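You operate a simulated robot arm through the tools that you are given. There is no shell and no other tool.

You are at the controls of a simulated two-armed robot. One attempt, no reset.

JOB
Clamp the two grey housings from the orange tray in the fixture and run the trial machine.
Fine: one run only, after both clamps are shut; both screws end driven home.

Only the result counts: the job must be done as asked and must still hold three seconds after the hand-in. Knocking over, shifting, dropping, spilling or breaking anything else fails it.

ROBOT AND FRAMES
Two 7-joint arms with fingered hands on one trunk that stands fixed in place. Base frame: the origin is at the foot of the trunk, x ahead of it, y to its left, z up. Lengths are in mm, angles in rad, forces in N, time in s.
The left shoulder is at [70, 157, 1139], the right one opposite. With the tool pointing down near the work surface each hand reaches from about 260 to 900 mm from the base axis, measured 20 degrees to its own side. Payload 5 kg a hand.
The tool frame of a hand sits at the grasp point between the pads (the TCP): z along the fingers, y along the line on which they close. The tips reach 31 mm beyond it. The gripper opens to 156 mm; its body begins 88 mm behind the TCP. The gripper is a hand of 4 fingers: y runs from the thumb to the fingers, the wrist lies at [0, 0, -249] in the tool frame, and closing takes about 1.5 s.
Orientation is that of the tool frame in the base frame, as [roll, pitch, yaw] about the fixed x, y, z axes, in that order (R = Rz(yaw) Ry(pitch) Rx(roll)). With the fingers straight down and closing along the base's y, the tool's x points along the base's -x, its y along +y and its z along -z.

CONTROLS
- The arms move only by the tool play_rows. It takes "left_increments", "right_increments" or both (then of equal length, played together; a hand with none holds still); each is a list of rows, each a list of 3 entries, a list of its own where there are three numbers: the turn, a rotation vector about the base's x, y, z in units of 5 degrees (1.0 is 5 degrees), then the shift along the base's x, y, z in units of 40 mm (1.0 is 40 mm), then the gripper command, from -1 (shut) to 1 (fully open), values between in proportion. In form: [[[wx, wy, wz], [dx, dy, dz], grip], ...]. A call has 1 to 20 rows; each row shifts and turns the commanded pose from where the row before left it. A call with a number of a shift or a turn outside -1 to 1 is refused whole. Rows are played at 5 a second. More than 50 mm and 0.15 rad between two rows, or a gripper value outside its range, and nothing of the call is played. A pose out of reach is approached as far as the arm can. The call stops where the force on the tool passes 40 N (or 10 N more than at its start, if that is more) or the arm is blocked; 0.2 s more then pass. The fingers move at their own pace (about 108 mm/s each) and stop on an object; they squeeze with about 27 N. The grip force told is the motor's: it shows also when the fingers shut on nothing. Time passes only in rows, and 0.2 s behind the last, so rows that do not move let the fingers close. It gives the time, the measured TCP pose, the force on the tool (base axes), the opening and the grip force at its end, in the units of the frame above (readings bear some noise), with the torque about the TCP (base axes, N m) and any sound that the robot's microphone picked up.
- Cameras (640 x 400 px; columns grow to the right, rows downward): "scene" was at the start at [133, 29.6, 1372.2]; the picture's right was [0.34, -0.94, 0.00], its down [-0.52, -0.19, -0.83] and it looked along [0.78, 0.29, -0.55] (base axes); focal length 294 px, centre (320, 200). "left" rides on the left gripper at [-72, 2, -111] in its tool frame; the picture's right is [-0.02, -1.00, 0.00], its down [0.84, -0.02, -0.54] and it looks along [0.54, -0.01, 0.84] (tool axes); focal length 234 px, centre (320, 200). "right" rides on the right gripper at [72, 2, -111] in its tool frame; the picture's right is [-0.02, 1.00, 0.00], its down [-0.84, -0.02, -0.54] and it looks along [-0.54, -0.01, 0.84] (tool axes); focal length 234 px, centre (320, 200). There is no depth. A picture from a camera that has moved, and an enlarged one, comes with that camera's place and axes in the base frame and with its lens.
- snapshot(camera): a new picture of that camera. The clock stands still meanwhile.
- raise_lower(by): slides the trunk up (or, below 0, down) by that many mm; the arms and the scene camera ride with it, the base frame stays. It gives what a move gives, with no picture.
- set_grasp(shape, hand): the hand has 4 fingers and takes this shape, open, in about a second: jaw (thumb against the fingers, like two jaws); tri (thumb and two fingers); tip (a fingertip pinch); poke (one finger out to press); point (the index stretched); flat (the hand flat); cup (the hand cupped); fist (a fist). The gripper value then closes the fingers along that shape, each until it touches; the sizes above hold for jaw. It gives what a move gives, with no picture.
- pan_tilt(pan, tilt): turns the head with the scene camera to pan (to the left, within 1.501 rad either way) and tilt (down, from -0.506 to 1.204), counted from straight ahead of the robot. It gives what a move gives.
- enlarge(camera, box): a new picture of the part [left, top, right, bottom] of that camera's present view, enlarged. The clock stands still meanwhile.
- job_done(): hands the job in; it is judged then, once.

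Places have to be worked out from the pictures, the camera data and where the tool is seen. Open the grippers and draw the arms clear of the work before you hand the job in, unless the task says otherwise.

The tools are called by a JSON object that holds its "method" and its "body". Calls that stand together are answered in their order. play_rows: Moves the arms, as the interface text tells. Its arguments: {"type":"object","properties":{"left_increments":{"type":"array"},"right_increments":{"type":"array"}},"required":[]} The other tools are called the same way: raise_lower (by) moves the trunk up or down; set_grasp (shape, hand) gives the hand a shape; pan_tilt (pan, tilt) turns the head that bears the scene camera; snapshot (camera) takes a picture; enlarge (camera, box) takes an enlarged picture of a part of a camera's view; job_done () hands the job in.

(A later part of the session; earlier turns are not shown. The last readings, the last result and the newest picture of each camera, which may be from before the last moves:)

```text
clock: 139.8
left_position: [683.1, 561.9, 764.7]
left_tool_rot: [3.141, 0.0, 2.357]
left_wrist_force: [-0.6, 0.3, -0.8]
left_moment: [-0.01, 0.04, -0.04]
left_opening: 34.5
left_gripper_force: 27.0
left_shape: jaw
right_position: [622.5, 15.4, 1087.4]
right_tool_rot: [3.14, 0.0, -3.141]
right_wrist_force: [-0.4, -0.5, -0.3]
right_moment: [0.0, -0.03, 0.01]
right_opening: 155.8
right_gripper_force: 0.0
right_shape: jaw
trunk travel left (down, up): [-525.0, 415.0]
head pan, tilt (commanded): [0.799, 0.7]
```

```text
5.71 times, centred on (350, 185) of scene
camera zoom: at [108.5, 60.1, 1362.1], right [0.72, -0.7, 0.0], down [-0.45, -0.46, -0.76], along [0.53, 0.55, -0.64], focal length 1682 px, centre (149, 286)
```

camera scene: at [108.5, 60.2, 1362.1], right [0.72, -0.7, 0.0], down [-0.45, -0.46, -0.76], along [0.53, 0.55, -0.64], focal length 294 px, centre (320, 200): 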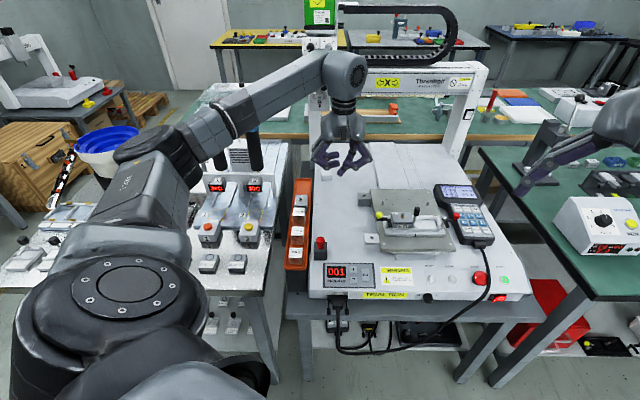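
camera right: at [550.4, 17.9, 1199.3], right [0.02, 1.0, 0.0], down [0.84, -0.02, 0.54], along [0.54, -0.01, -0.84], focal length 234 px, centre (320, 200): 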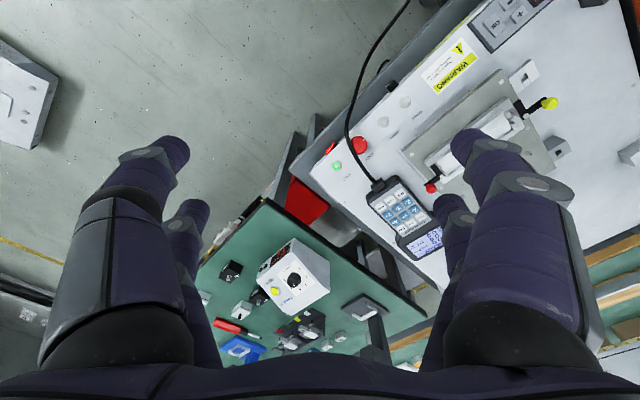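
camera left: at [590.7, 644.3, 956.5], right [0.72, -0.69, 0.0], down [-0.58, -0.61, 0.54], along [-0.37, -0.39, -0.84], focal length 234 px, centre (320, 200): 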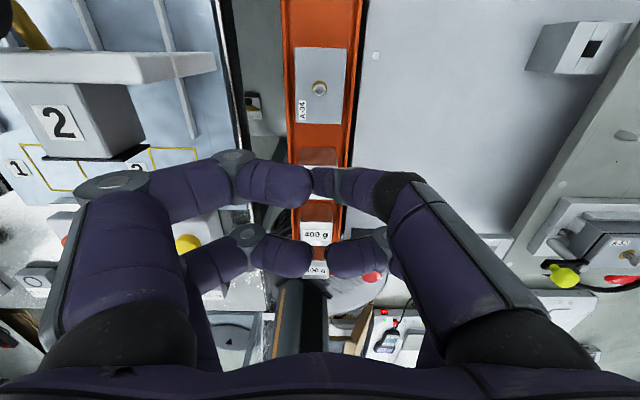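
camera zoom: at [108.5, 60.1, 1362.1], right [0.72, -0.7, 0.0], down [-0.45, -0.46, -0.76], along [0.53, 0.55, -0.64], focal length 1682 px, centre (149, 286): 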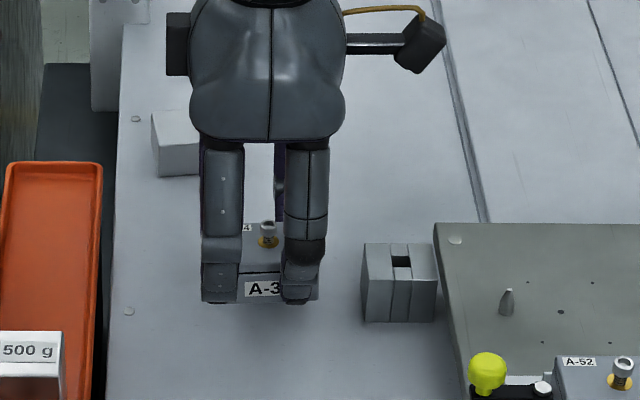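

{"method": "play_rows", "body": {"left_increments": [[[0, 0, 0], [0, 0, -0.12], -0.7], [[0, 0, 0], [0, 0, -0.1], -0.7], [[0, 0, 0], [0, 0, 0], -0.7]]}}

{"method": "play_rows", "body": {"left_increments": [[[0, 0, 0], [0, 0, -0.05], -0.7], [[0, 0, 0], [0, 0, 0], -0.7]]}}

{"method": "play_rows", "body": {"left_increments": [[[0, 0, 0], [0, 0, -0.05], -0.7], [[0, 0, 0], [0, 0, 0], -0.7]]}}

```text
clock: 140.6
left_position: [681.8, 561.5, 755.3]
left_tool_rot: [3.14, 0.0, 2.357]
left_wrist_force: [-0.1, 0.1, -1.3]
left_moment: [0.04, 0.0, 0.0]
left_opening: 34.3
left_gripper_force: 27.1
left_shape: jaw
right_position: [623.3, 16.1, 1086.3]
right_tool_rot: [3.141, 0.0, -3.141]
right_wrist_force: [0.8, 0.4, 0.7]
right_moment: [0.01, -0.01, 0.01]
right_opening: 155.8
right_gripper_force: 0.1
right_shape: jaw
trunk travel left (down, up): [-525.0, 415.0]
head pan, tilt (commanded): [0.799, 0.7]
```

```text
clock: 141.2
left_position: [680.9, 561.5, 753.1]
left_tool_rot: [-3.141, 0.0, 2.356]
left_wrist_force: [-0.1, -0.3, 0.1]
left_moment: [0.02, -0.01, -0.02]
left_opening: 34.4
left_gripper_force: 27.1
left_shape: jaw
right_position: [622.4, 15.6, 1087.1]
right_tool_rot: [3.141, -0.001, 3.141]
right_wrist_force: [0.2, 0.5, 0.1]
right_moment: [-0.01, 0.02, 0.01]
right_opening: 155.8
right_gripper_force: 0.1
right_shape: jaw
trunk travel left (down, up): [-525.0, 415.0]
head pan, tilt (commanded): [0.799, 0.7]
```

```text
clock: 141.8
left_position: [680.9, 562.3, 750.6]
left_tool_rot: [-3.141, 0.001, 2.358]
left_wrist_force: [0.4, -0.8, 2.2]
left_moment: [0.07, 0.01, 0.0]
left_opening: 34.3
left_gripper_force: 26.8
left_shape: jaw
right_position: [622.7, 14.4, 1087.2]
right_tool_rot: [3.14, 0.0, -3.141]
right_wrist_force: [-0.1, 0.3, 0.3]
right_moment: [0.0, 0.02, 0.03]
right_opening: 156.0
right_gripper_force: 0.1
right_shape: jaw
trunk travel left (down, up): [-525.0, 415.0]
head pan, tilt (commanded): [0.799, 0.7]
```

Contact reached. I release, rise, and start turning the hand by +180° in two parts, checking that the arm can follow.

{"method": "play_rows", "body": {"left_increments": [[[0, 0, 0], [0, 0, 0], -0.5], [[0, 0, 0], [0, 0, 0], -0.3], [[0, 0, 0], [0, 0, 0], -0.1], [[0, 0, 0], [0, 0, 0], 0.0], [[0, 0, 0], [0, 0, 0], 0.0], [[0, 0, 0], [0, 0, 0.5], 0.0], [[0, 0, 0], [0, 0, 1], 0.0], [[0, 0, 0], [0, 0, 1], 0.0]]}}

{"method": "enlarge", "body": {"camera": "left", "box": [230, 90, 410, 240]}}

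{"method": "play_rows", "body": {"left_increments": [[[0, 0, 1], [0, 0, 0], -0.1], [[0, 0, 1], [0, 0, 0], -0.1], [[0, 0, 1], [0, 0, 0], -0.1], [[0, 0, 1], [0, 0, 0], -0.1], [[0, 0, 1], [0, 0, 0], -0.1], [[0, 0, 1], [0, 0, 0], -0.1], [[0, 0, 1], [0, 0, 0], -0.1], [[0, 0, 1], [0, 0, 0], -0.1], [[0, 0, 1], [0, 0, 0], -0.1], [[0, 0, 1], [0, 0, 0], -0.1], [[0, 0, 1], [0, 0, 0], -0.1], [[0, 0, 1], [0, 0, 0], -0.1], [[0, 0, 1], [0, 0, 0], -0.1], [[0, 0, 1], [0, 0, 0], -0.1], [[0, 0, 1], [0, 0, 0], -0.1], [[0, 0, 1], [0, 0, 0], -0.1], [[0, 0, 1], [0, 0, 0], -0.1], [[0, 0, 1], [0, 0, 0], -0.1], [[0, 0, 1], [0, 0, 0], -0.1], [[0, 0, 1], [0, 0, 0], -0.1]]}}

{"method": "snapshot", "body": {"camera": "scene"}}

```text
clock: 143.6
left_position: [681.3, 563.2, 847.8]
left_tool_rot: [3.141, 0.0, 2.356]
left_wrist_force: [-0.1, 0.4, 0.5]
left_moment: [0.01, -0.01, -0.02]
left_opening: 77.4
left_gripper_force: 0.0
left_shape: jaw
right_position: [622.4, 14.5, 1087.1]
right_tool_rot: [3.141, 0.0, 3.142]
right_wrist_force: [-0.9, 0.0, -0.2]
right_moment: [0.01, -0.01, -0.02]
right_opening: 156.0
right_gripper_force: 0.1
right_shape: jaw
trunk travel left (down, up): [-525.0, 415.0]
head pan, tilt (commanded): [0.799, 0.7]
```

```text
2.67 times, centred on (320, 165) of left
camera zoom: at [734.3, 511.7, 959.4], right [-0.69, -0.72, 0.0], down [-0.61, 0.58, 0.55], along [-0.39, 0.38, -0.84], focal length 624 px, centre (320, 293)
```

zoom: 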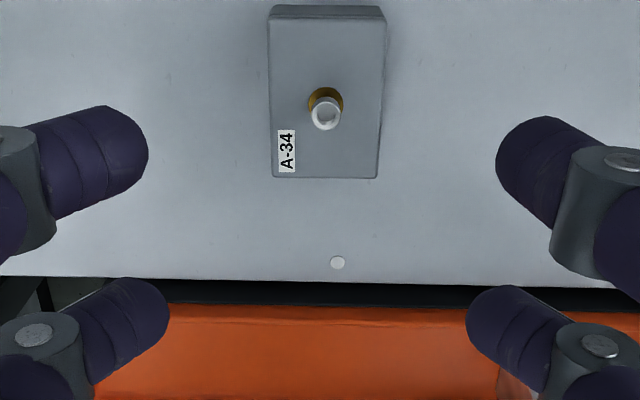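

```text
clock: 147.8
left_position: [681.6, 561.9, 850.1]
left_tool_rot: [-3.141, -0.001, -2.178]
left_wrist_force: [0.5, 0.5, 0.9]
left_moment: [0.01, -0.02, -0.01]
left_opening: 71.0
left_gripper_force: 0.1
left_shape: jaw
right_position: [622.0, 16.3, 1088.4]
right_tool_rot: [-3.141, -0.001, 3.141]
right_wrist_force: [-0.4, 0.0, -0.5]
right_moment: [0.0, 0.01, 0.02]
right_opening: 156.0
right_gripper_force: 0.0
right_shape: jaw
trunk travel left (down, up): [-525.0, 415.0]
head pan, tilt (commanded): [0.799, 0.7]
```

```text
taken
camera scene: at [108.7, 60.2, 1362.1], right [0.72, -0.7, 0.0], down [-0.45, -0.46, -0.76], along [0.53, 0.55, -0.64], focal length 294 px, centre (320, 200)
```

scene: 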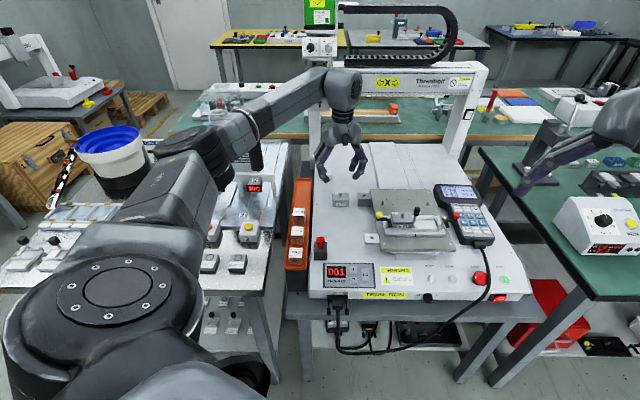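

The arm follows well so far (yaw 235°). I rotate the remaining 80° and centre over A-34.

{"method": "play_rows", "body": {"left_increments": [[[0, 0, 1], [0.056, -0.085, 0], -0.1], [[0, 0, 1], [0.056, -0.085, 0], -0.1], [[0, 0, 1], [0, 0, 0], -0.1], [[0, 0, 1], [0, 0, 0], -0.1], [[0, 0, 1], [0, 0, 0], -0.1], [[0, 0, 1], [0, 0, 0], -0.1], [[0, 0, 1], [0, 0, 0], -0.1], [[0, 0, 1], [0, 0, 0], -0.1], [[0, 0, 1], [0, 0, 0], -0.1], [[0, 0, 1], [0, 0, 0], -0.1], [[0, 0, 1], [0, 0, 0], -0.1], [[0, 0, 1], [0, 0, 0], -0.1], [[0, 0, 1], [0, 0, 0], -0.1], [[0, 0, 1], [0, 0, 0], -0.1], [[0, 0, 1], [0, 0, 0], -0.1], [[0, 0, 1], [0, 0, 0], -0.1]]}}

{"method": "snapshot", "body": {"camera": "scene"}}

{"method": "snapshot", "body": {"camera": "left"}}

```text
clock: 151.2
left_position: [685.9, 555.7, 850.2]
left_tool_rot: [3.138, 0.0, -0.783]
left_wrist_force: [0.7, -0.1, -0.8]
left_moment: [0.0, -0.01, 0.02]
left_opening: 71.0
left_gripper_force: 0.0
left_shape: jaw
right_position: [623.5, 15.0, 1087.5]
right_tool_rot: [-3.141, 0.001, 3.141]
right_wrist_force: [-0.4, -0.1, -0.5]
right_moment: [-0.01, 0.01, -0.02]
right_opening: 156.0
right_gripper_force: 0.1
right_shape: jaw
trunk travel left (down, up): [-525.0, 415.0]
head pan, tilt (commanded): [0.799, 0.7]
```

```text
taken
camera scene: at [108.7, 60.2, 1362.1], right [0.72, -0.7, 0.0], down [-0.45, -0.46, -0.76], along [0.53, 0.55, -0.64], focal length 294 px, centre (320, 200)
```

scene: 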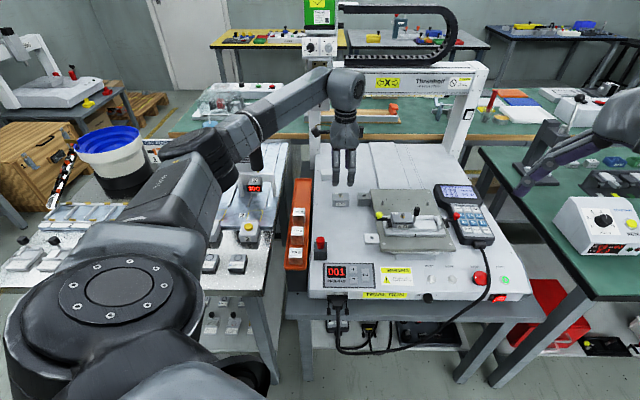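

```text
taken
camera left: at [633.8, 604.3, 962.1], right [0.69, 0.73, 0.0], down [0.61, -0.58, 0.54], along [0.39, -0.38, -0.84], focal length 234 px, centre (320, 200)
```

left: 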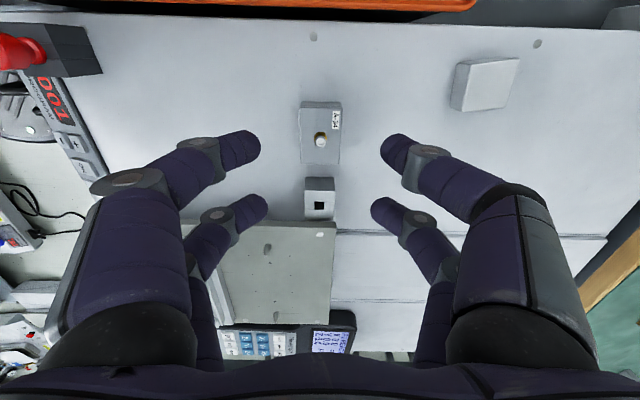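

The flipped attitude (yaw −45°) is reachable. I descend toward A-34 and check centring.

{"method": "play_rows", "body": {"left_increments": [[[0, 0, 0], [0, 0, -0.8], -0.1], [[0, 0, 0], [0, 0, -0.57], -0.1], [[0, 0, 0], [0, 0, 0], -0.1]]}}

{"method": "enlarge", "body": {"camera": "left", "box": [210, 100, 450, 260]}}

{"method": "enlarge", "body": {"camera": "scene", "box": [310, 150, 380, 220]}}

```text
clock: 152.0
left_position: [684.5, 556.2, 796.5]
left_tool_rot: [-3.14, 0.001, -0.785]
left_wrist_force: [-0.4, 0.3, -0.2]
left_moment: [0.02, 0.01, 0.04]
left_opening: 70.7
left_gripper_force: 0.0
left_shape: jaw
right_position: [622.3, 15.5, 1087.9]
right_tool_rot: [-3.142, -0.001, -3.141]
right_wrist_force: [0.5, -0.2, 0.4]
right_moment: [0.0, -0.01, 0.01]
right_opening: 156.0
right_gripper_force: 0.1
right_shape: jaw
trunk travel left (down, up): [-525.0, 415.0]
head pan, tilt (commanded): [0.799, 0.7]
```

```text
2.50 times, centred on (330, 180) of left
camera zoom: at [633.1, 605.5, 907.7], right [0.69, 0.72, 0.0], down [0.61, -0.58, 0.54], along [0.39, -0.38, -0.84], focal length 585 px, centre (295, 250)
```

zoom: 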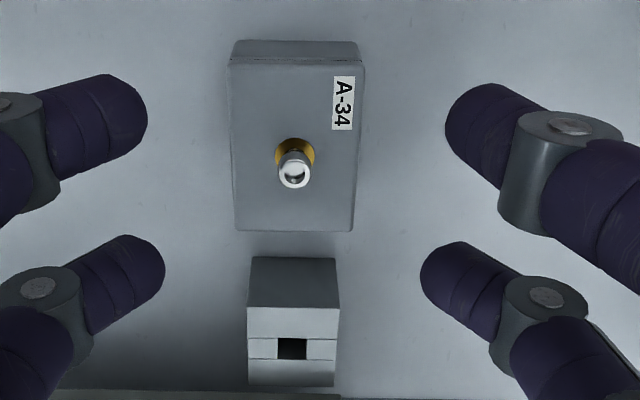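

```text
5.71 times, centred on (345, 185) of scene
camera zoom: at [108.4, 59.9, 1362.1], right [0.72, -0.7, 0.0], down [-0.45, -0.46, -0.76], along [0.53, 0.55, -0.64], focal length 1682 px, centre (177, 286)
```

zoom: 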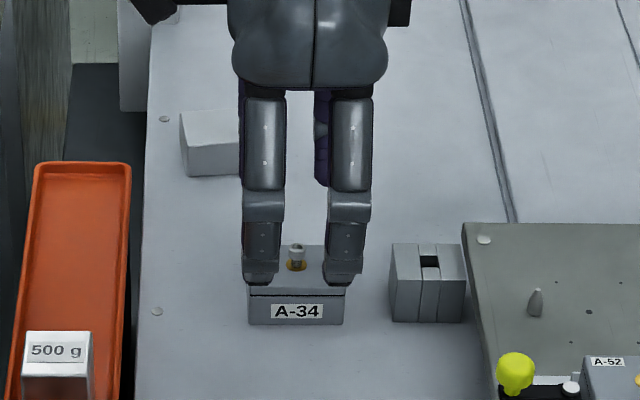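

Centring is as wanted. I descend and close on A-34.

{"method": "play_rows", "body": {"left_increments": [[[0, 0, 0], [0, 0, -0.4], -0.1], [[0, 0, 0], [0, 0, -0.4], -0.1], [[0, 0, 0], [0, 0, -0.29], -0.1], [[0, 0, 0], [0, 0, 0], -0.1]]}}

{"method": "play_rows", "body": {"left_increments": [[[0, 0, 0], [0, 0, 0], -0.3], [[0, 0, 0], [0, 0, 0], -0.45], [[0, 0, 0], [0, 0, 0], -0.6], [[0, 0, 0], [0, 0, 0], -0.7], [[0, 0, 0], [0, 0, 0], -0.7], [[0, 0, 0], [0, 0, 0], -0.7]]}}

{"method": "enlarge", "body": {"camera": "left", "box": [230, 110, 420, 240]}}

{"method": "enlarge", "body": {"camera": "scene", "box": [315, 165, 375, 215]}}

```text
clock: 153.0
left_position: [686.9, 554.6, 752.0]
left_tool_rot: [3.139, -0.002, -0.786]
left_wrist_force: [0.6, 0.6, -0.2]
left_moment: [-0.03, 0.01, -0.02]
left_opening: 70.4
left_gripper_force: 0.1
left_shape: jaw
right_position: [622.0, 16.0, 1087.0]
right_tool_rot: [3.14, -0.001, -3.141]
right_wrist_force: [0.8, 0.4, 0.1]
right_moment: [0.01, 0.0, 0.0]
right_opening: 156.1
right_gripper_force: 0.1
right_shape: jaw
trunk travel left (down, up): [-525.0, 415.0]
head pan, tilt (commanded): [0.799, 0.7]
```

```text
clock: 154.4
left_position: [686.7, 555.6, 752.5]
left_tool_rot: [3.139, -0.001, -0.784]
left_wrist_force: [-0.2, 0.5, -0.3]
left_moment: [0.01, -0.04, -0.03]
left_opening: 33.6
left_gripper_force: 27.1
left_shape: jaw
right_position: [621.9, 15.0, 1088.0]
right_tool_rot: [-3.141, 0.0, -3.142]
right_wrist_force: [0.7, 0.1, -0.2]
right_moment: [-0.03, 0.01, 0.02]
right_opening: 156.2
right_gripper_force: 0.1
right_shape: jaw
trunk travel left (down, up): [-525.0, 415.0]
head pan, tilt (commanded): [0.799, 0.7]
```

```text
3.08 times, centred on (325, 175) of left
camera zoom: at [634.4, 604.0, 863.3], right [0.69, 0.72, 0.0], down [0.61, -0.58, 0.54], along [0.39, -0.38, -0.84], focal length 720 px, centre (305, 277)
```

zoom: 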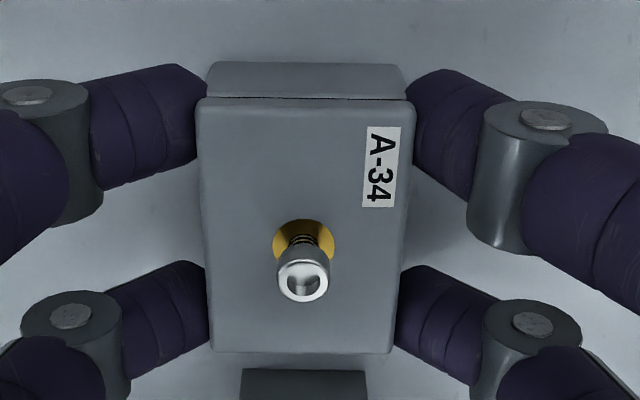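

```text
8.00 times, centred on (345, 190) of scene
camera zoom: at [108.7, 60.2, 1362.1], right [0.72, -0.7, 0.0], down [-0.45, -0.46, -0.76], along [0.53, 0.55, -0.64], focal length 2355 px, centre (120, 280)
```

zoom: 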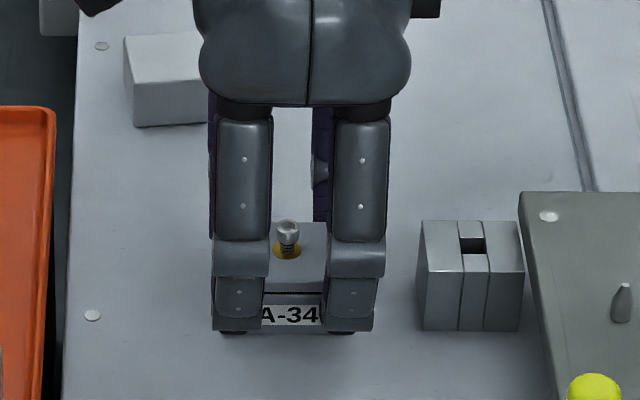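

Grip geometry now mirrors the one that worked for A-52. I lift and carry A-34 to the right nest using the mirrored approach position.

{"method": "play_rows", "body": {"left_increments": [[[0, 0, 0], [0, 0, 0.5], -0.7], [[0, 0, 0], [0, 0, 1], -0.7], [[0, 0, 0], [0, 0, 1], -0.7], [[0, 0, 0], [0, 0, 1], -0.7], [[0, 0, 0], [0.172, -0.876, 0], -0.7], [[0, 0, 0], [0.172, -0.876, 0], -0.7], [[0, 0, 0], [0.172, -0.876, 0], -0.7], [[0, 0, 0], [0.172, -0.876, 0], -0.7], [[0, 0, 0], [0.172, -0.876, 0], -0.7], [[0, 0, 0], [0.172, -0.876, 0], -0.7], [[0, 0, 0], [0.172, -0.876, 0], -0.7], [[0, 0, 0], [0.172, -0.876, 0], -0.7], [[0, 0, 0], [0, 0, 0], -0.7]]}}

{"method": "enlarge", "body": {"camera": "left", "box": [240, 60, 400, 240]}}

{"method": "enlarge", "body": {"camera": "scene", "box": [385, 160, 475, 240]}}

```text
clock: 157.2
left_position: [740.6, 278.3, 891.2]
left_tool_rot: [3.141, 0.0, -0.783]
left_wrist_force: [0.5, 0.1, 0.0]
left_moment: [-0.05, 0.0, 0.03]
left_opening: 33.5
left_gripper_force: 26.9
left_shape: jaw
right_position: [621.8, 15.7, 1087.7]
right_tool_rot: [-3.139, 0.0, 3.141]
right_wrist_force: [-1.0, -0.4, 0.4]
right_moment: [-0.05, 0.0, -0.04]
right_opening: 156.0
right_gripper_force: 0.1
right_shape: jaw
trunk travel left (down, up): [-525.0, 415.0]
head pan, tilt (commanded): [0.799, 0.7]
```

```text
2.22 times, centred on (320, 150) of left
camera zoom: at [689.1, 326.5, 1002.9], right [0.69, 0.73, 0.0], down [0.61, -0.58, 0.54], along [0.39, -0.38, -0.84], focal length 520 px, centre (320, 311)
```

zoom: 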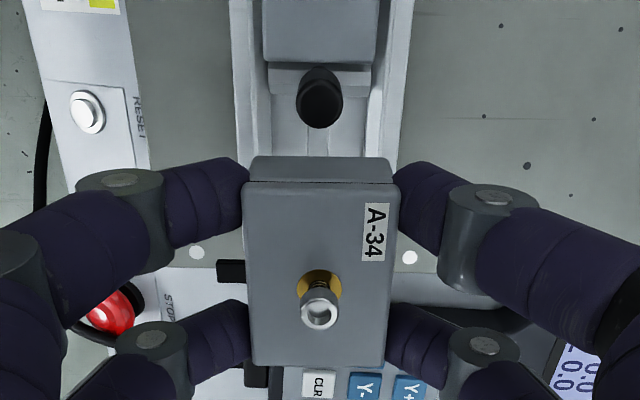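

```text
5.00 times, centred on (430, 200) of scene
camera zoom: at [108.5, 61.1, 1362.1], right [0.72, -0.7, 0.0], down [-0.45, -0.46, -0.76], along [0.53, 0.55, -0.64], focal length 1472 px, centre (-230, 200)
```

zoom: 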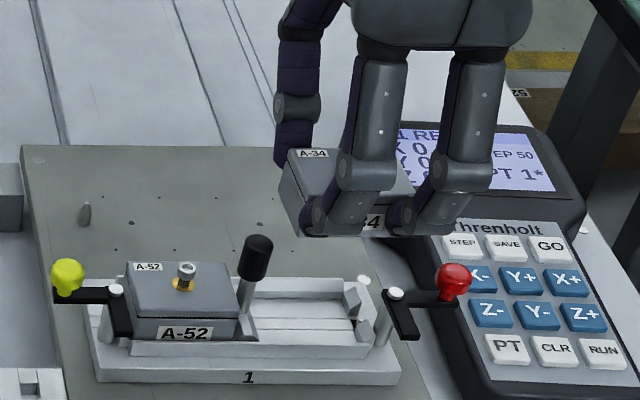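

In this mirrored view the inner end clears the knob by ~3.7 mm. I nudge 0.7 mm right, 0.5 mm forward, and lower in steps.

{"method": "play_rows", "body": {"left_increments": [[[0, 0, 0], [0.004, -0.021, -0.2], -0.7], [[0, 0, 0], [0, 0, -0.2], -0.7], [[0, 0, 0], [0, 0, -0.15], -0.7], [[0, 0, 0], [0, 0, 0], -0.7]]}}

{"method": "play_rows", "body": {"left_increments": [[[0, 0, 0], [0, 0, -0.15], -0.7], [[0, 0, 0], [0, 0, -0.15], -0.7], [[0, 0, 0], [0, 0, -0.1], -0.7], [[0, 0, 0], [0, 0, 0], -0.7]]}}

{"method": "enlarge", "body": {"camera": "left", "box": [260, 60, 380, 170]}}

{"method": "enlarge", "body": {"camera": "scene", "box": [425, 190, 460, 230]}}

```text
clock: 158.2
left_position: [742.4, 276.0, 869.2]
left_tool_rot: [3.14, 0.0, -0.782]
left_wrist_force: [-0.8, 0.5, -0.9]
left_moment: [0.0, 0.01, -0.03]
left_opening: 33.0
left_gripper_force: 27.2
left_shape: jaw
right_position: [621.5, 15.2, 1087.5]
right_tool_rot: [3.141, 0.0, -3.142]
right_wrist_force: [-0.2, -0.4, -0.1]
right_moment: [-0.01, -0.01, -0.04]
right_opening: 156.1
right_gripper_force: 0.0
right_shape: jaw
trunk travel left (down, up): [-525.0, 415.0]
head pan, tilt (commanded): [0.799, 0.7]
```

```text
clock: 159.2
left_position: [741.8, 273.9, 853.4]
left_tool_rot: [3.14, -0.002, -0.784]
left_wrist_force: [0.0, 0.1, -0.2]
left_moment: [0.0, 0.0, -0.01]
left_opening: 33.2
left_gripper_force: 26.5
left_shape: jaw
right_position: [622.8, 15.9, 1087.7]
right_tool_rot: [3.14, 0.0, 3.141]
right_wrist_force: [0.4, -0.2, 0.0]
right_moment: [-0.05, -0.02, -0.03]
right_opening: 156.1
right_gripper_force: 0.1
right_shape: jaw
trunk travel left (down, up): [-525.0, 415.0]
head pan, tilt (commanded): [0.799, 0.7]
```

```text
3.64 times, centred on (320, 115) of left
camera zoom: at [689.7, 323.3, 964.9], right [0.69, 0.72, 0.0], down [0.61, -0.58, 0.54], along [0.39, -0.38, -0.84], focal length 852 px, centre (320, 509)
```

zoom: 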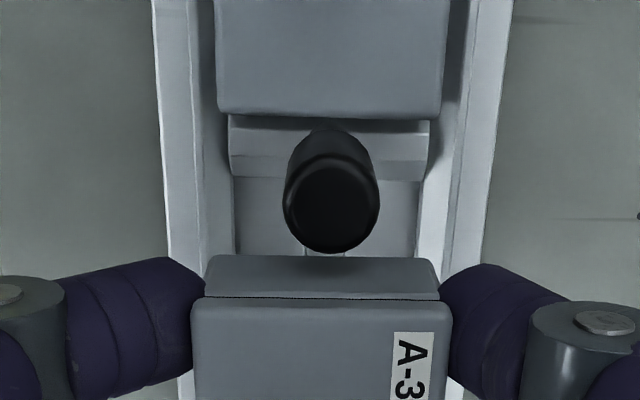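

```text
10.00 times, centred on (442, 210) of scene
camera zoom: at [108.7, 60.1, 1362.1], right [0.72, -0.7, 0.0], down [-0.45, -0.46, -0.76], along [0.53, 0.55, -0.64], focal length 2944 px, centre (-905, 100)
```

zoom: 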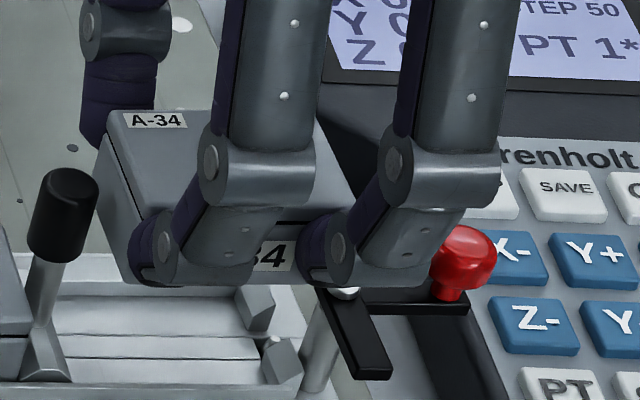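

Comparing finger offsets, the front-right finger would hit the red lever's arm at this hand position, while the knob blocks shifting left: I need the hand ~5 mm further left relative to the housing. I go back to the machine top to re-adjust the grip.

{"method": "play_rows", "body": {"left_increments": [[[0, 0, 0], [0, 0, 0.5], -0.7], [[0, 0, 0], [0, 0, 0.5], -0.7], [[0, 0, 0], [-0.172, 0.88, 0], -0.7], [[0, 0, 0], [-0.172, 0.88, 0], -0.7], [[0, 0, 0], [-0.172, 0.88, 0], -0.7], [[0, 0, 0], [-0.172, 0.88, 0], -0.7], [[0, 0, 0], [-0.172, 0.88, 0], -0.7], [[0, 0, 0], [-0.172, 0.88, 0], -0.7], [[0, 0, 0], [-0.172, 0.88, 0], -0.7], [[0, 0, 0], [-0.172, 0.88, 0], -0.7], [[0, 0, 0], [0, 0, -0.9], -0.7], [[0, 0, 0], [0, 0, -0.9], -0.7], [[0, 0, 0], [0, 0, -0.9], -0.7], [[0, 0, 0], [0, 0, -0.55], -0.7], [[0, 0, 0], [0, 0, 0], -0.7]]}}

{"method": "play_rows", "body": {"left_increments": [[[0, 0, 0], [0, 0, -0.1], -0.7], [[0, 0, 0], [0, 0, -0.08], -0.7], [[0, 0, 0], [0, 0, 0], -0.7]]}}

{"method": "enlarge", "body": {"camera": "scene", "box": [315, 165, 375, 215]}}

```text
clock: 162.4
left_position: [687.1, 554.5, 764.5]
left_tool_rot: [3.14, -0.001, -0.786]
left_wrist_force: [0.1, -0.4, -0.1]
left_moment: [0.01, -0.01, -0.05]
left_opening: 33.3
left_gripper_force: 27.1
left_shape: jaw
right_position: [622.0, 15.4, 1087.0]
right_tool_rot: [3.14, 0.0, -3.141]
right_wrist_force: [0.0, 0.0, 0.5]
right_moment: [0.01, -0.03, 0.02]
right_opening: 155.6
right_gripper_force: 0.0
right_shape: jaw
trunk travel left (down, up): [-525.0, 415.0]
head pan, tilt (commanded): [0.799, 0.7]
```

```text
clock: 163.2
left_position: [687.2, 556.2, 757.0]
left_tool_rot: [3.14, 0.001, -0.786]
left_wrist_force: [-0.6, -0.2, -0.7]
left_moment: [-0.01, -0.01, 0.01]
left_opening: 33.2
left_gripper_force: 27.0
left_shape: jaw
right_position: [621.6, 16.0, 1087.5]
right_tool_rot: [-3.142, 0.001, -3.141]
right_wrist_force: [0.1, -0.5, 0.2]
right_moment: [0.04, 0.02, 0.0]
right_opening: 155.8
right_gripper_force: 0.1
right_shape: jaw
trunk travel left (down, up): [-525.0, 415.0]
head pan, tilt (commanded): [0.799, 0.7]
```

```text
8.00 times, centred on (345, 190) of scene
camera zoom: at [108.7, 60.2, 1362.1], right [0.72, -0.7, 0.0], down [-0.45, -0.46, -0.76], along [0.53, 0.55, -0.64], focal length 2355 px, centre (120, 280)
```

zoom: 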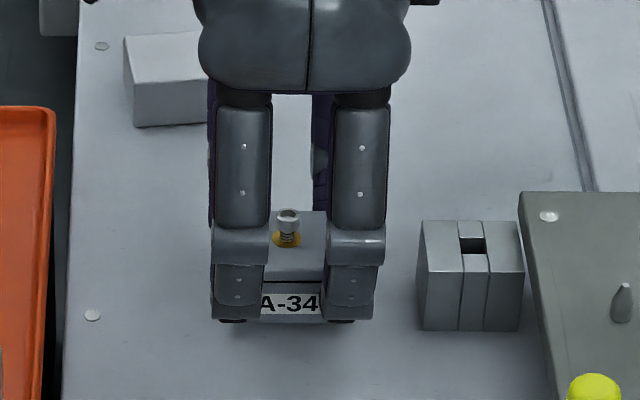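

{"method": "play_rows", "body": {"left_increments": [[[0, 0, 0], [0, 0, -0.08], -0.7], [[0, 0, 0], [0, 0, 0], -0.7]]}}

{"method": "play_rows", "body": {"left_increments": [[[0, 0, 0], [0, 0, -0.05], -0.7], [[0, 0, 0], [0, 0, 0], -0.7]]}}

```text
clock: 163.8
left_position: [687.3, 555.9, 754.4]
left_tool_rot: [3.141, 0.0, -0.783]
left_wrist_force: [0.0, 0.3, -0.2]
left_moment: [0.01, -0.01, 0.01]
left_opening: 33.2
left_gripper_force: 26.6
left_shape: jaw
right_position: [622.7, 15.2, 1087.1]
right_tool_rot: [3.14, 0.0, 3.141]
right_wrist_force: [0.4, -0.3, 0.3]
right_moment: [0.01, -0.02, 0.01]
right_opening: 155.7
right_gripper_force: 0.1
right_shape: jaw
trunk travel left (down, up): [-525.0, 415.0]
head pan, tilt (commanded): [0.799, 0.7]
```

```text
clock: 164.4
left_position: [687.9, 557.1, 752.0]
left_tool_rot: [3.139, 0.0, -0.783]
left_wrist_force: [0.4, -0.6, -0.5]
left_moment: [0.02, -0.01, -0.03]
left_opening: 33.4
left_gripper_force: 27.2
left_shape: jaw
right_position: [622.1, 15.3, 1086.1]
right_tool_rot: [-3.141, -0.001, -3.141]
right_wrist_force: [0.4, 0.4, 0.2]
right_moment: [-0.02, 0.02, -0.04]
right_opening: 156.0
right_gripper_force: 0.2
right_shape: jaw
trunk travel left (down, up): [-525.0, 415.0]
head pan, tilt (commanded): [0.799, 0.7]
```

At the pick-up height again. I open, shift the hand 5.3 mm to the left along the housing, and re-close.

{"method": "play_rows", "body": {"left_increments": [[[0, 0, 0], [0, 0, 0], -0.5], [[0, 0, 0], [0, 0, 0], -0.3], [[0, 0, 0], [0, 0, 0], -0.15], [[0, 0, 0], [0, 0, 0], -0.15], [[0, 0, 0], [-0.094, 0.094, 0], -0.15], [[0, 0, 0], [0, 0, 0], -0.15]]}}

{"method": "enlarge", "body": {"camera": "scene", "box": [315, 165, 375, 215]}}

{"method": "enlarge", "body": {"camera": "left", "box": [230, 110, 420, 240]}}

```text
clock: 165.8
left_position: [682.4, 560.8, 751.1]
left_tool_rot: [3.141, 0.0, -0.786]
left_wrist_force: [0.4, -0.4, 0.3]
left_moment: [-0.03, 0.0, 0.0]
left_opening: 65.7
left_gripper_force: 0.1
left_shape: jaw
right_position: [623.1, 15.4, 1086.9]
right_tool_rot: [-3.14, 0.0, -3.14]
right_wrist_force: [-0.5, 0.1, -0.4]
right_moment: [0.01, 0.01, -0.02]
right_opening: 155.6
right_gripper_force: 0.0
right_shape: jaw
trunk travel left (down, up): [-525.0, 415.0]
head pan, tilt (commanded): [0.799, 0.7]
```

```text
8.00 times, centred on (345, 190) of scene
camera zoom: at [108.9, 60.0, 1362.1], right [0.72, -0.7, 0.0], down [-0.45, -0.46, -0.76], along [0.53, 0.55, -0.64], focal length 2355 px, centre (120, 280)
```

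zoom: 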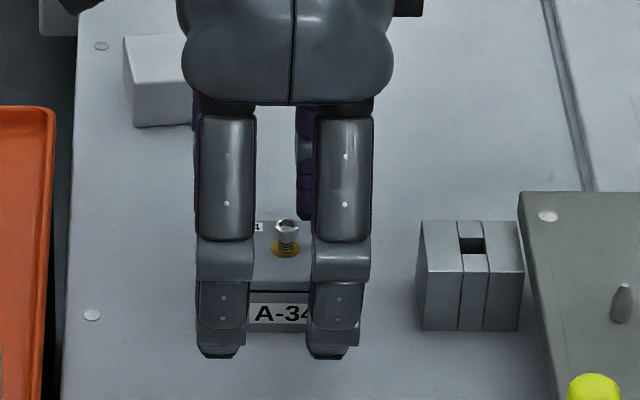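

```text
3.08 times, centred on (325, 175) of left
camera zoom: at [630.6, 609.1, 863.2], right [0.69, 0.72, 0.0], down [0.61, -0.58, 0.54], along [0.39, -0.38, -0.84], focal length 720 px, centre (305, 277)
```

zoom: 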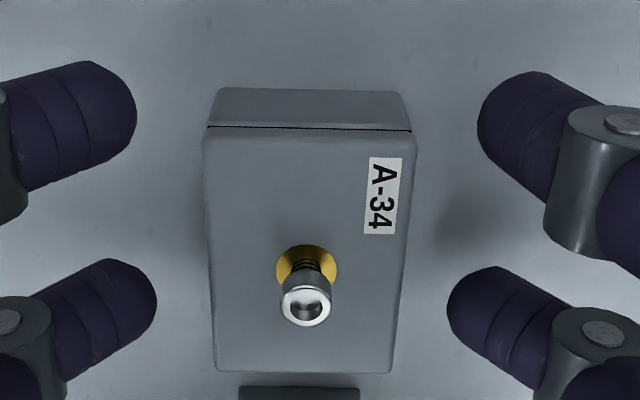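

{"method": "play_rows", "body": {"left_increments": [[[0, 0, 0], [0, 0, 0], -0.3], [[0, 0, 0], [0, 0, 0], -0.45], [[0, 0, 0], [0, 0, 0], -0.6], [[0, 0, 0], [0, 0, 0], -0.7], [[0, 0, 0], [0, 0, 0], -0.7], [[0, 0, 0], [0, 0, 0], -0.7]]}}

{"method": "enlarge", "body": {"camera": "left", "box": [230, 110, 420, 240]}}

{"method": "enlarge", "body": {"camera": "scene", "box": [315, 165, 375, 215]}}

```text
clock: 167.2
left_position: [683.1, 560.7, 750.7]
left_tool_rot: [3.139, 0.0, -0.785]
left_wrist_force: [-0.8, -0.8, 3.1]
left_moment: [-0.07, -0.09, -0.03]
left_opening: 19.1
left_gripper_force: 26.9
left_shape: jaw
right_position: [622.2, 15.3, 1086.8]
right_tool_rot: [3.141, 0.0, -3.141]
right_wrist_force: [-0.2, 0.7, 0.2]
right_moment: [-0.01, -0.04, 0.0]
right_opening: 155.9
right_gripper_force: 0.0
right_shape: jaw
trunk travel left (down, up): [-525.0, 415.0]
head pan, tilt (commanded): [0.799, 0.7]
```

```text
3.08 times, centred on (325, 175) of left
camera zoom: at [630.4, 608.9, 863.7], right [0.69, 0.72, 0.0], down [0.61, -0.58, 0.54], along [0.39, -0.38, -0.84], focal length 720 px, centre (305, 277)
```

zoom: 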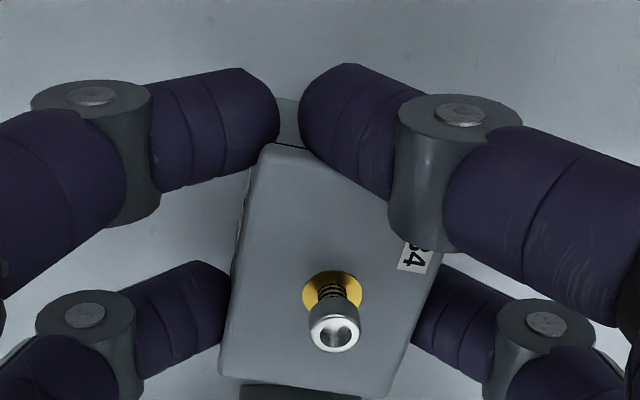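

```text
8.00 times, centred on (345, 190) of scene
camera zoom: at [108.2, 59.8, 1362.1], right [0.72, -0.7, 0.0], down [-0.45, -0.46, -0.77], along [0.53, 0.55, -0.64], focal length 2355 px, centre (120, 280)
```

zoom: 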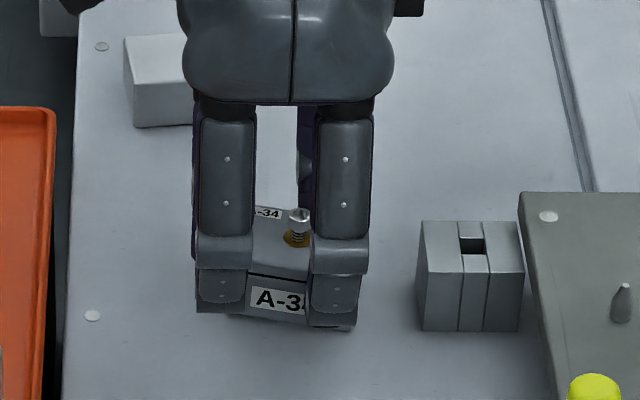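

The thumb slipped off the end and turned the housing ~12° – too much offset. I open, go back to the centred position, close once to square it up again, then I'll use a smaller offset.

{"method": "play_rows", "body": {"left_increments": [[[0, 0, 0], [0, 0, 0], -0.5], [[0, 0, 0], [0, 0, 0], -0.2], [[0, 0, 0], [0, 0, 0], -0.05], [[0, 0, 0], [0, 0, 0], -0.05], [[0, 0, 0], [0.094, -0.094, 0], -0.05], [[0, 0, 0], [0, 0, 0], -0.05]]}}

{"method": "enlarge", "body": {"camera": "left", "box": [230, 110, 420, 240]}}

```text
clock: 168.6
left_position: [686.4, 556.1, 752.0]
left_tool_rot: [3.139, 0.0, -0.784]
left_wrist_force: [0.4, 0.1, 0.4]
left_moment: [0.0, 0.0, 0.01]
left_opening: 73.6
left_gripper_force: 0.1
left_shape: jaw
right_position: [623.0, 16.5, 1088.3]
right_tool_rot: [3.141, 0.0, 3.141]
right_wrist_force: [-0.3, -0.3, 0.5]
right_moment: [0.0, -0.02, -0.03]
right_opening: 155.7
right_gripper_force: 0.1
right_shape: jaw
trunk travel left (down, up): [-525.0, 415.0]
head pan, tilt (commanded): [0.799, 0.7]
```

```text
3.08 times, centred on (325, 175) of left
camera zoom: at [634.3, 605.5, 863.2], right [0.69, 0.72, 0.0], down [0.61, -0.58, 0.54], along [0.39, -0.38, -0.84], focal length 720 px, centre (305, 277)
```

zoom: 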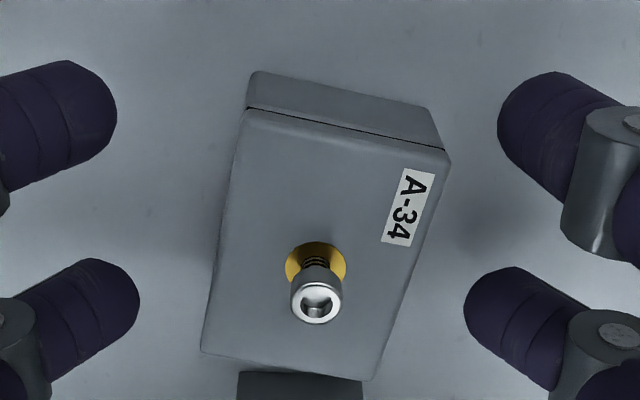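

{"method": "play_rows", "body": {"left_increments": [[[0, 0, 0], [0.075, -0.05, 0], -0.05], [[0, 0, 0], [0, 0, 0], -0.3], [[0, 0, 0], [0, 0, 0], -0.45], [[0, 0, 0], [0, 0, 0], -0.6], [[0, 0, 0], [0, 0, 0], -0.65], [[0, 0, 0], [0, 0, 0], -0.65], [[0, 0, 0], [0, 0, 0], -0.65]]}}

{"method": "enlarge", "body": {"camera": "left", "box": [230, 110, 420, 240]}}

```text
clock: 170.2
left_position: [690.3, 554.7, 751.9]
left_tool_rot: [3.139, -0.001, -0.785]
left_wrist_force: [0.2, -0.6, 0.4]
left_moment: [0.0, -0.01, 0.03]
left_opening: 33.8
left_gripper_force: 26.8
left_shape: jaw
right_position: [622.4, 15.8, 1087.9]
right_tool_rot: [3.14, -0.001, -3.141]
right_wrist_force: [0.2, -0.1, -0.7]
right_moment: [-0.01, 0.0, 0.01]
right_opening: 155.8
right_gripper_force: 0.0
right_shape: jaw
trunk travel left (down, up): [-525.0, 415.0]
head pan, tilt (commanded): [0.799, 0.7]
```

```text
3.08 times, centred on (325, 175) of left
camera zoom: at [637.9, 603.4, 863.1], right [0.69, 0.72, 0.0], down [0.61, -0.58, 0.54], along [0.39, -0.38, -0.84], focal length 720 px, centre (305, 277)
```

zoom: 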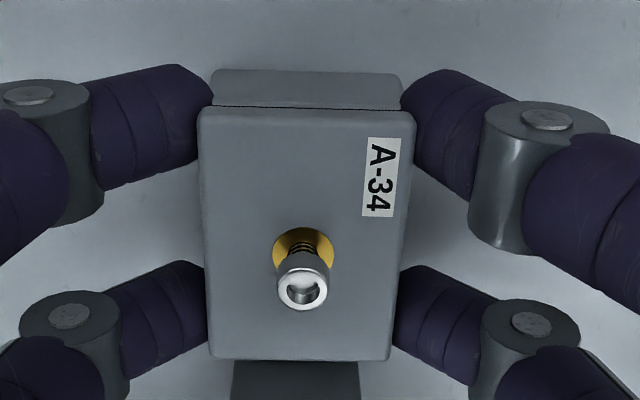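

Squared again with about +1.4 mm offset. I open slightly, shift 1 mm more, and re-close.

{"method": "play_rows", "body": {"left_increments": [[[0, 0, 0], [0, 0, 0], -0.45], [[0, 0, 0], [0, 0, 0], -0.3], [[0, 0, 0], [0, 0, 0], -0.3], [[0, 0, 0], [-0.018, 0.018, 0], -0.3], [[0, 0, 0], [0, 0, 0], -0.3], [[0, 0, 0], [0, 0, 0], -0.5], [[0, 0, 0], [0, 0, 0], -0.65], [[0, 0, 0], [0, 0, 0], -0.65], [[0, 0, 0], [0, 0, 0], -0.65]]}}

{"method": "enlarge", "body": {"camera": "left", "box": [230, 110, 420, 240]}}

```text
clock: 172.2
left_position: [689.2, 555.7, 751.9]
left_tool_rot: [3.14, 0.0, -0.784]
left_wrist_force: [-0.2, -0.3, 0.3]
left_moment: [-0.02, -0.03, 0.0]
left_opening: 33.9
left_gripper_force: 27.2
left_shape: jaw
right_position: [622.5, 15.4, 1087.6]
right_tool_rot: [-3.14, 0.0, -3.141]
right_wrist_force: [0.7, -0.7, -0.8]
right_moment: [-0.02, -0.03, 0.02]
right_opening: 155.8
right_gripper_force: 0.0
right_shape: jaw
trunk travel left (down, up): [-525.0, 415.0]
head pan, tilt (commanded): [0.799, 0.7]
```

```text
3.08 times, centred on (325, 175) of left
camera zoom: at [637.0, 604.2, 863.1], right [0.69, 0.72, 0.0], down [0.61, -0.58, 0.54], along [0.39, -0.38, -0.84], focal length 720 px, centre (305, 277)
```

zoom: 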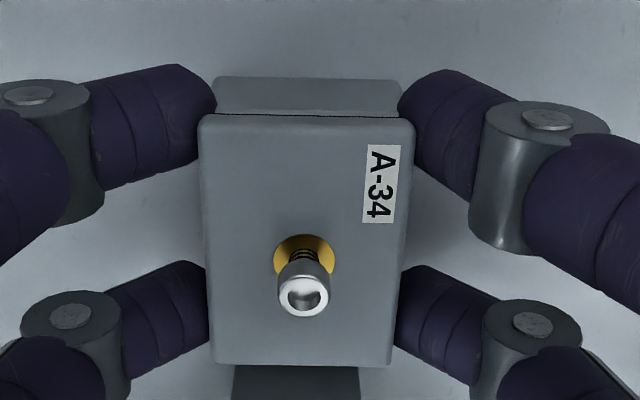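

Square with the intended ~2.5 mm offset. I lift and carry it back over the right nest to hover, then examine clearances with all cameras.

{"method": "play_rows", "body": {"left_increments": [[[0, 0, 0], [0, 0, 0.5], -0.7], [[0, 0, 0], [0, 0, 1], -0.7], [[0, 0, 0], [0, 0, 1], -0.7], [[0, 0, 0], [0, 0, 1], -0.7], [[0, 0, 0], [0.154, -0.867, 0], -0.7], [[0, 0, 0], [0.154, -0.867, 0], -0.7], [[0, 0, 0], [0.154, -0.867, 0], -0.7], [[0, 0, 0], [0.154, -0.867, 0], -0.7], [[0, 0, 0], [0.154, -0.867, 0], -0.7], [[0, 0, 0], [0.154, -0.867, 0], -0.7], [[0, 0, 0], [0.154, -0.867, 0], -0.7], [[0, 0, 0], [0.154, -0.867, 0], -0.7], [[0, 0, 0], [0, 0, -0.3], -0.7], [[0, 0, 0], [0, 0, 0], -0.7]]}}

{"method": "enlarge", "body": {"camera": "left", "box": [260, 60, 380, 170]}}

{"method": "enlarge", "body": {"camera": "right", "box": [415, 125, 495, 195]}}

{"method": "enlarge", "body": {"camera": "scene", "box": [415, 180, 465, 230]}}

```text
clock: 175.2
left_position: [740.8, 275.8, 880.0]
left_tool_rot: [-3.141, 0.001, -0.784]
left_wrist_force: [-0.1, -0.2, -0.3]
left_moment: [0.04, 0.04, -0.05]
left_opening: 33.9
left_gripper_force: 27.3
left_shape: jaw
right_position: [621.9, 14.8, 1088.6]
right_tool_rot: [3.142, 0.001, -3.141]
right_wrist_force: [0.2, -0.4, -0.2]
right_moment: [0.0, 0.02, 0.03]
right_opening: 155.9
right_gripper_force: 0.1
right_shape: jaw
trunk travel left (down, up): [-525.0, 415.0]
head pan, tilt (commanded): [0.799, 0.7]
```

```text
3.64 times, centred on (320, 115) of left
camera zoom: at [687.8, 324.3, 991.9], right [0.69, 0.72, 0.0], down [0.61, -0.58, 0.54], along [0.39, -0.38, -0.84], focal length 852 px, centre (320, 509)
```

zoom: 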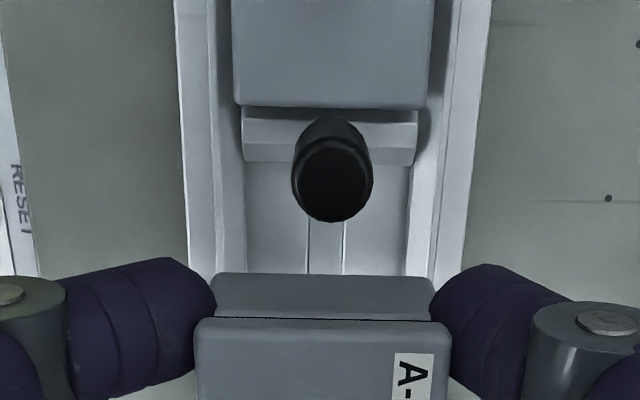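

```text
5.71 times, centred on (455, 160) of right
camera zoom: at [550.4, 17.4, 1199.4], right [0.02, 1.0, 0.0], down [0.84, -0.02, 0.54], along [0.54, -0.01, -0.84], focal length 1338 px, centre (-451, 429)
```

zoom: 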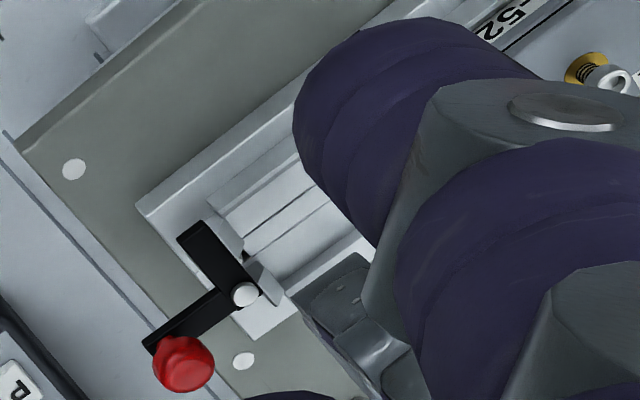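

```text
8.00 times, centred on (440, 205) of scene
camera zoom: at [108.8, 59.4, 1362.1], right [0.72, -0.7, 0.0], down [-0.45, -0.46, -0.77], along [0.53, 0.55, -0.64], focal length 2355 px, centre (-640, 160)
```

zoom: 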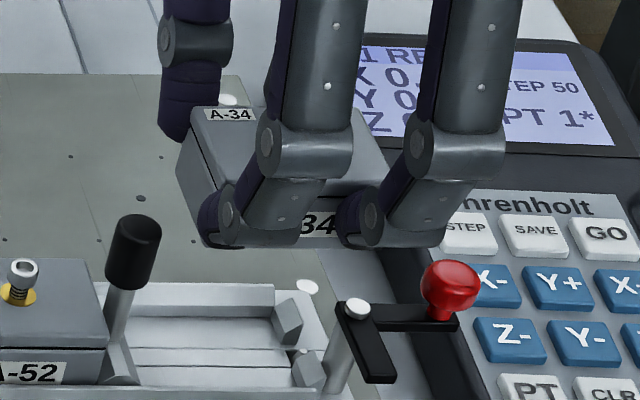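

The reported camera pose shows the hand at u≈329; there is plenty of knob clearance (7 mm) so I shift 3.1 mm left and 1.6 mm back, matching the mirrored path that worked, and lower in steps.

{"method": "play_rows", "body": {"left_increments": [[[0, 0, 0], [-0.0265, 0.083, 0], -0.7], [[0, 0, 0], [0, 0, -0.12], -0.7], [[0, 0, 0], [0, 0, -0.12], -0.7], [[0, 0, 0], [0, 0, 0], -0.7]]}}

{"method": "enlarge", "body": {"camera": "left", "box": [260, 60, 380, 170]}}

{"method": "enlarge", "body": {"camera": "right", "box": [420, 135, 480, 185]}}

```text
clock: 176.2
left_position: [736.6, 278.7, 869.7]
left_tool_rot: [3.141, 0.0, -0.786]
left_wrist_force: [0.1, -1.0, -0.5]
left_moment: [0.02, -0.01, 0.01]
left_opening: 33.9
left_gripper_force: 27.3
left_shape: jaw
right_position: [622.5, 15.2, 1087.1]
right_tool_rot: [3.141, 0.0, -3.139]
right_wrist_force: [-0.6, -0.1, -0.2]
right_moment: [0.01, 0.02, -0.01]
right_opening: 155.9
right_gripper_force: 0.0
right_shape: jaw
trunk travel left (down, up): [-525.0, 415.0]
head pan, tilt (commanded): [0.799, 0.7]
```

```text
3.64 times, centred on (320, 115) of left
camera zoom: at [685.9, 328.5, 981.4], right [0.69, 0.72, 0.0], down [0.61, -0.58, 0.54], along [0.39, -0.38, -0.84], focal length 852 px, centre (320, 509)
```

zoom: 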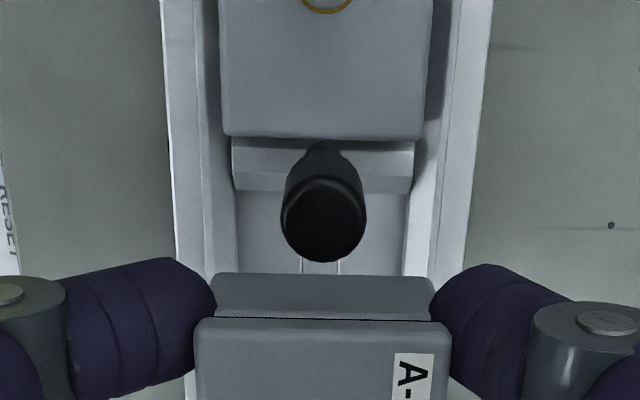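

```text
8.00 times, centred on (450, 160) of right
camera zoom: at [550.5, 17.8, 1199.4], right [0.02, 1.0, 0.0], down [0.84, -0.02, 0.54], along [0.54, -0.01, -0.84], focal length 1873 px, centre (-720, 520)
```

zoom: 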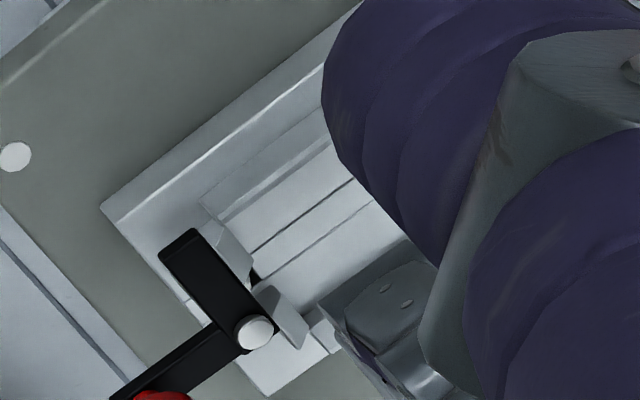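

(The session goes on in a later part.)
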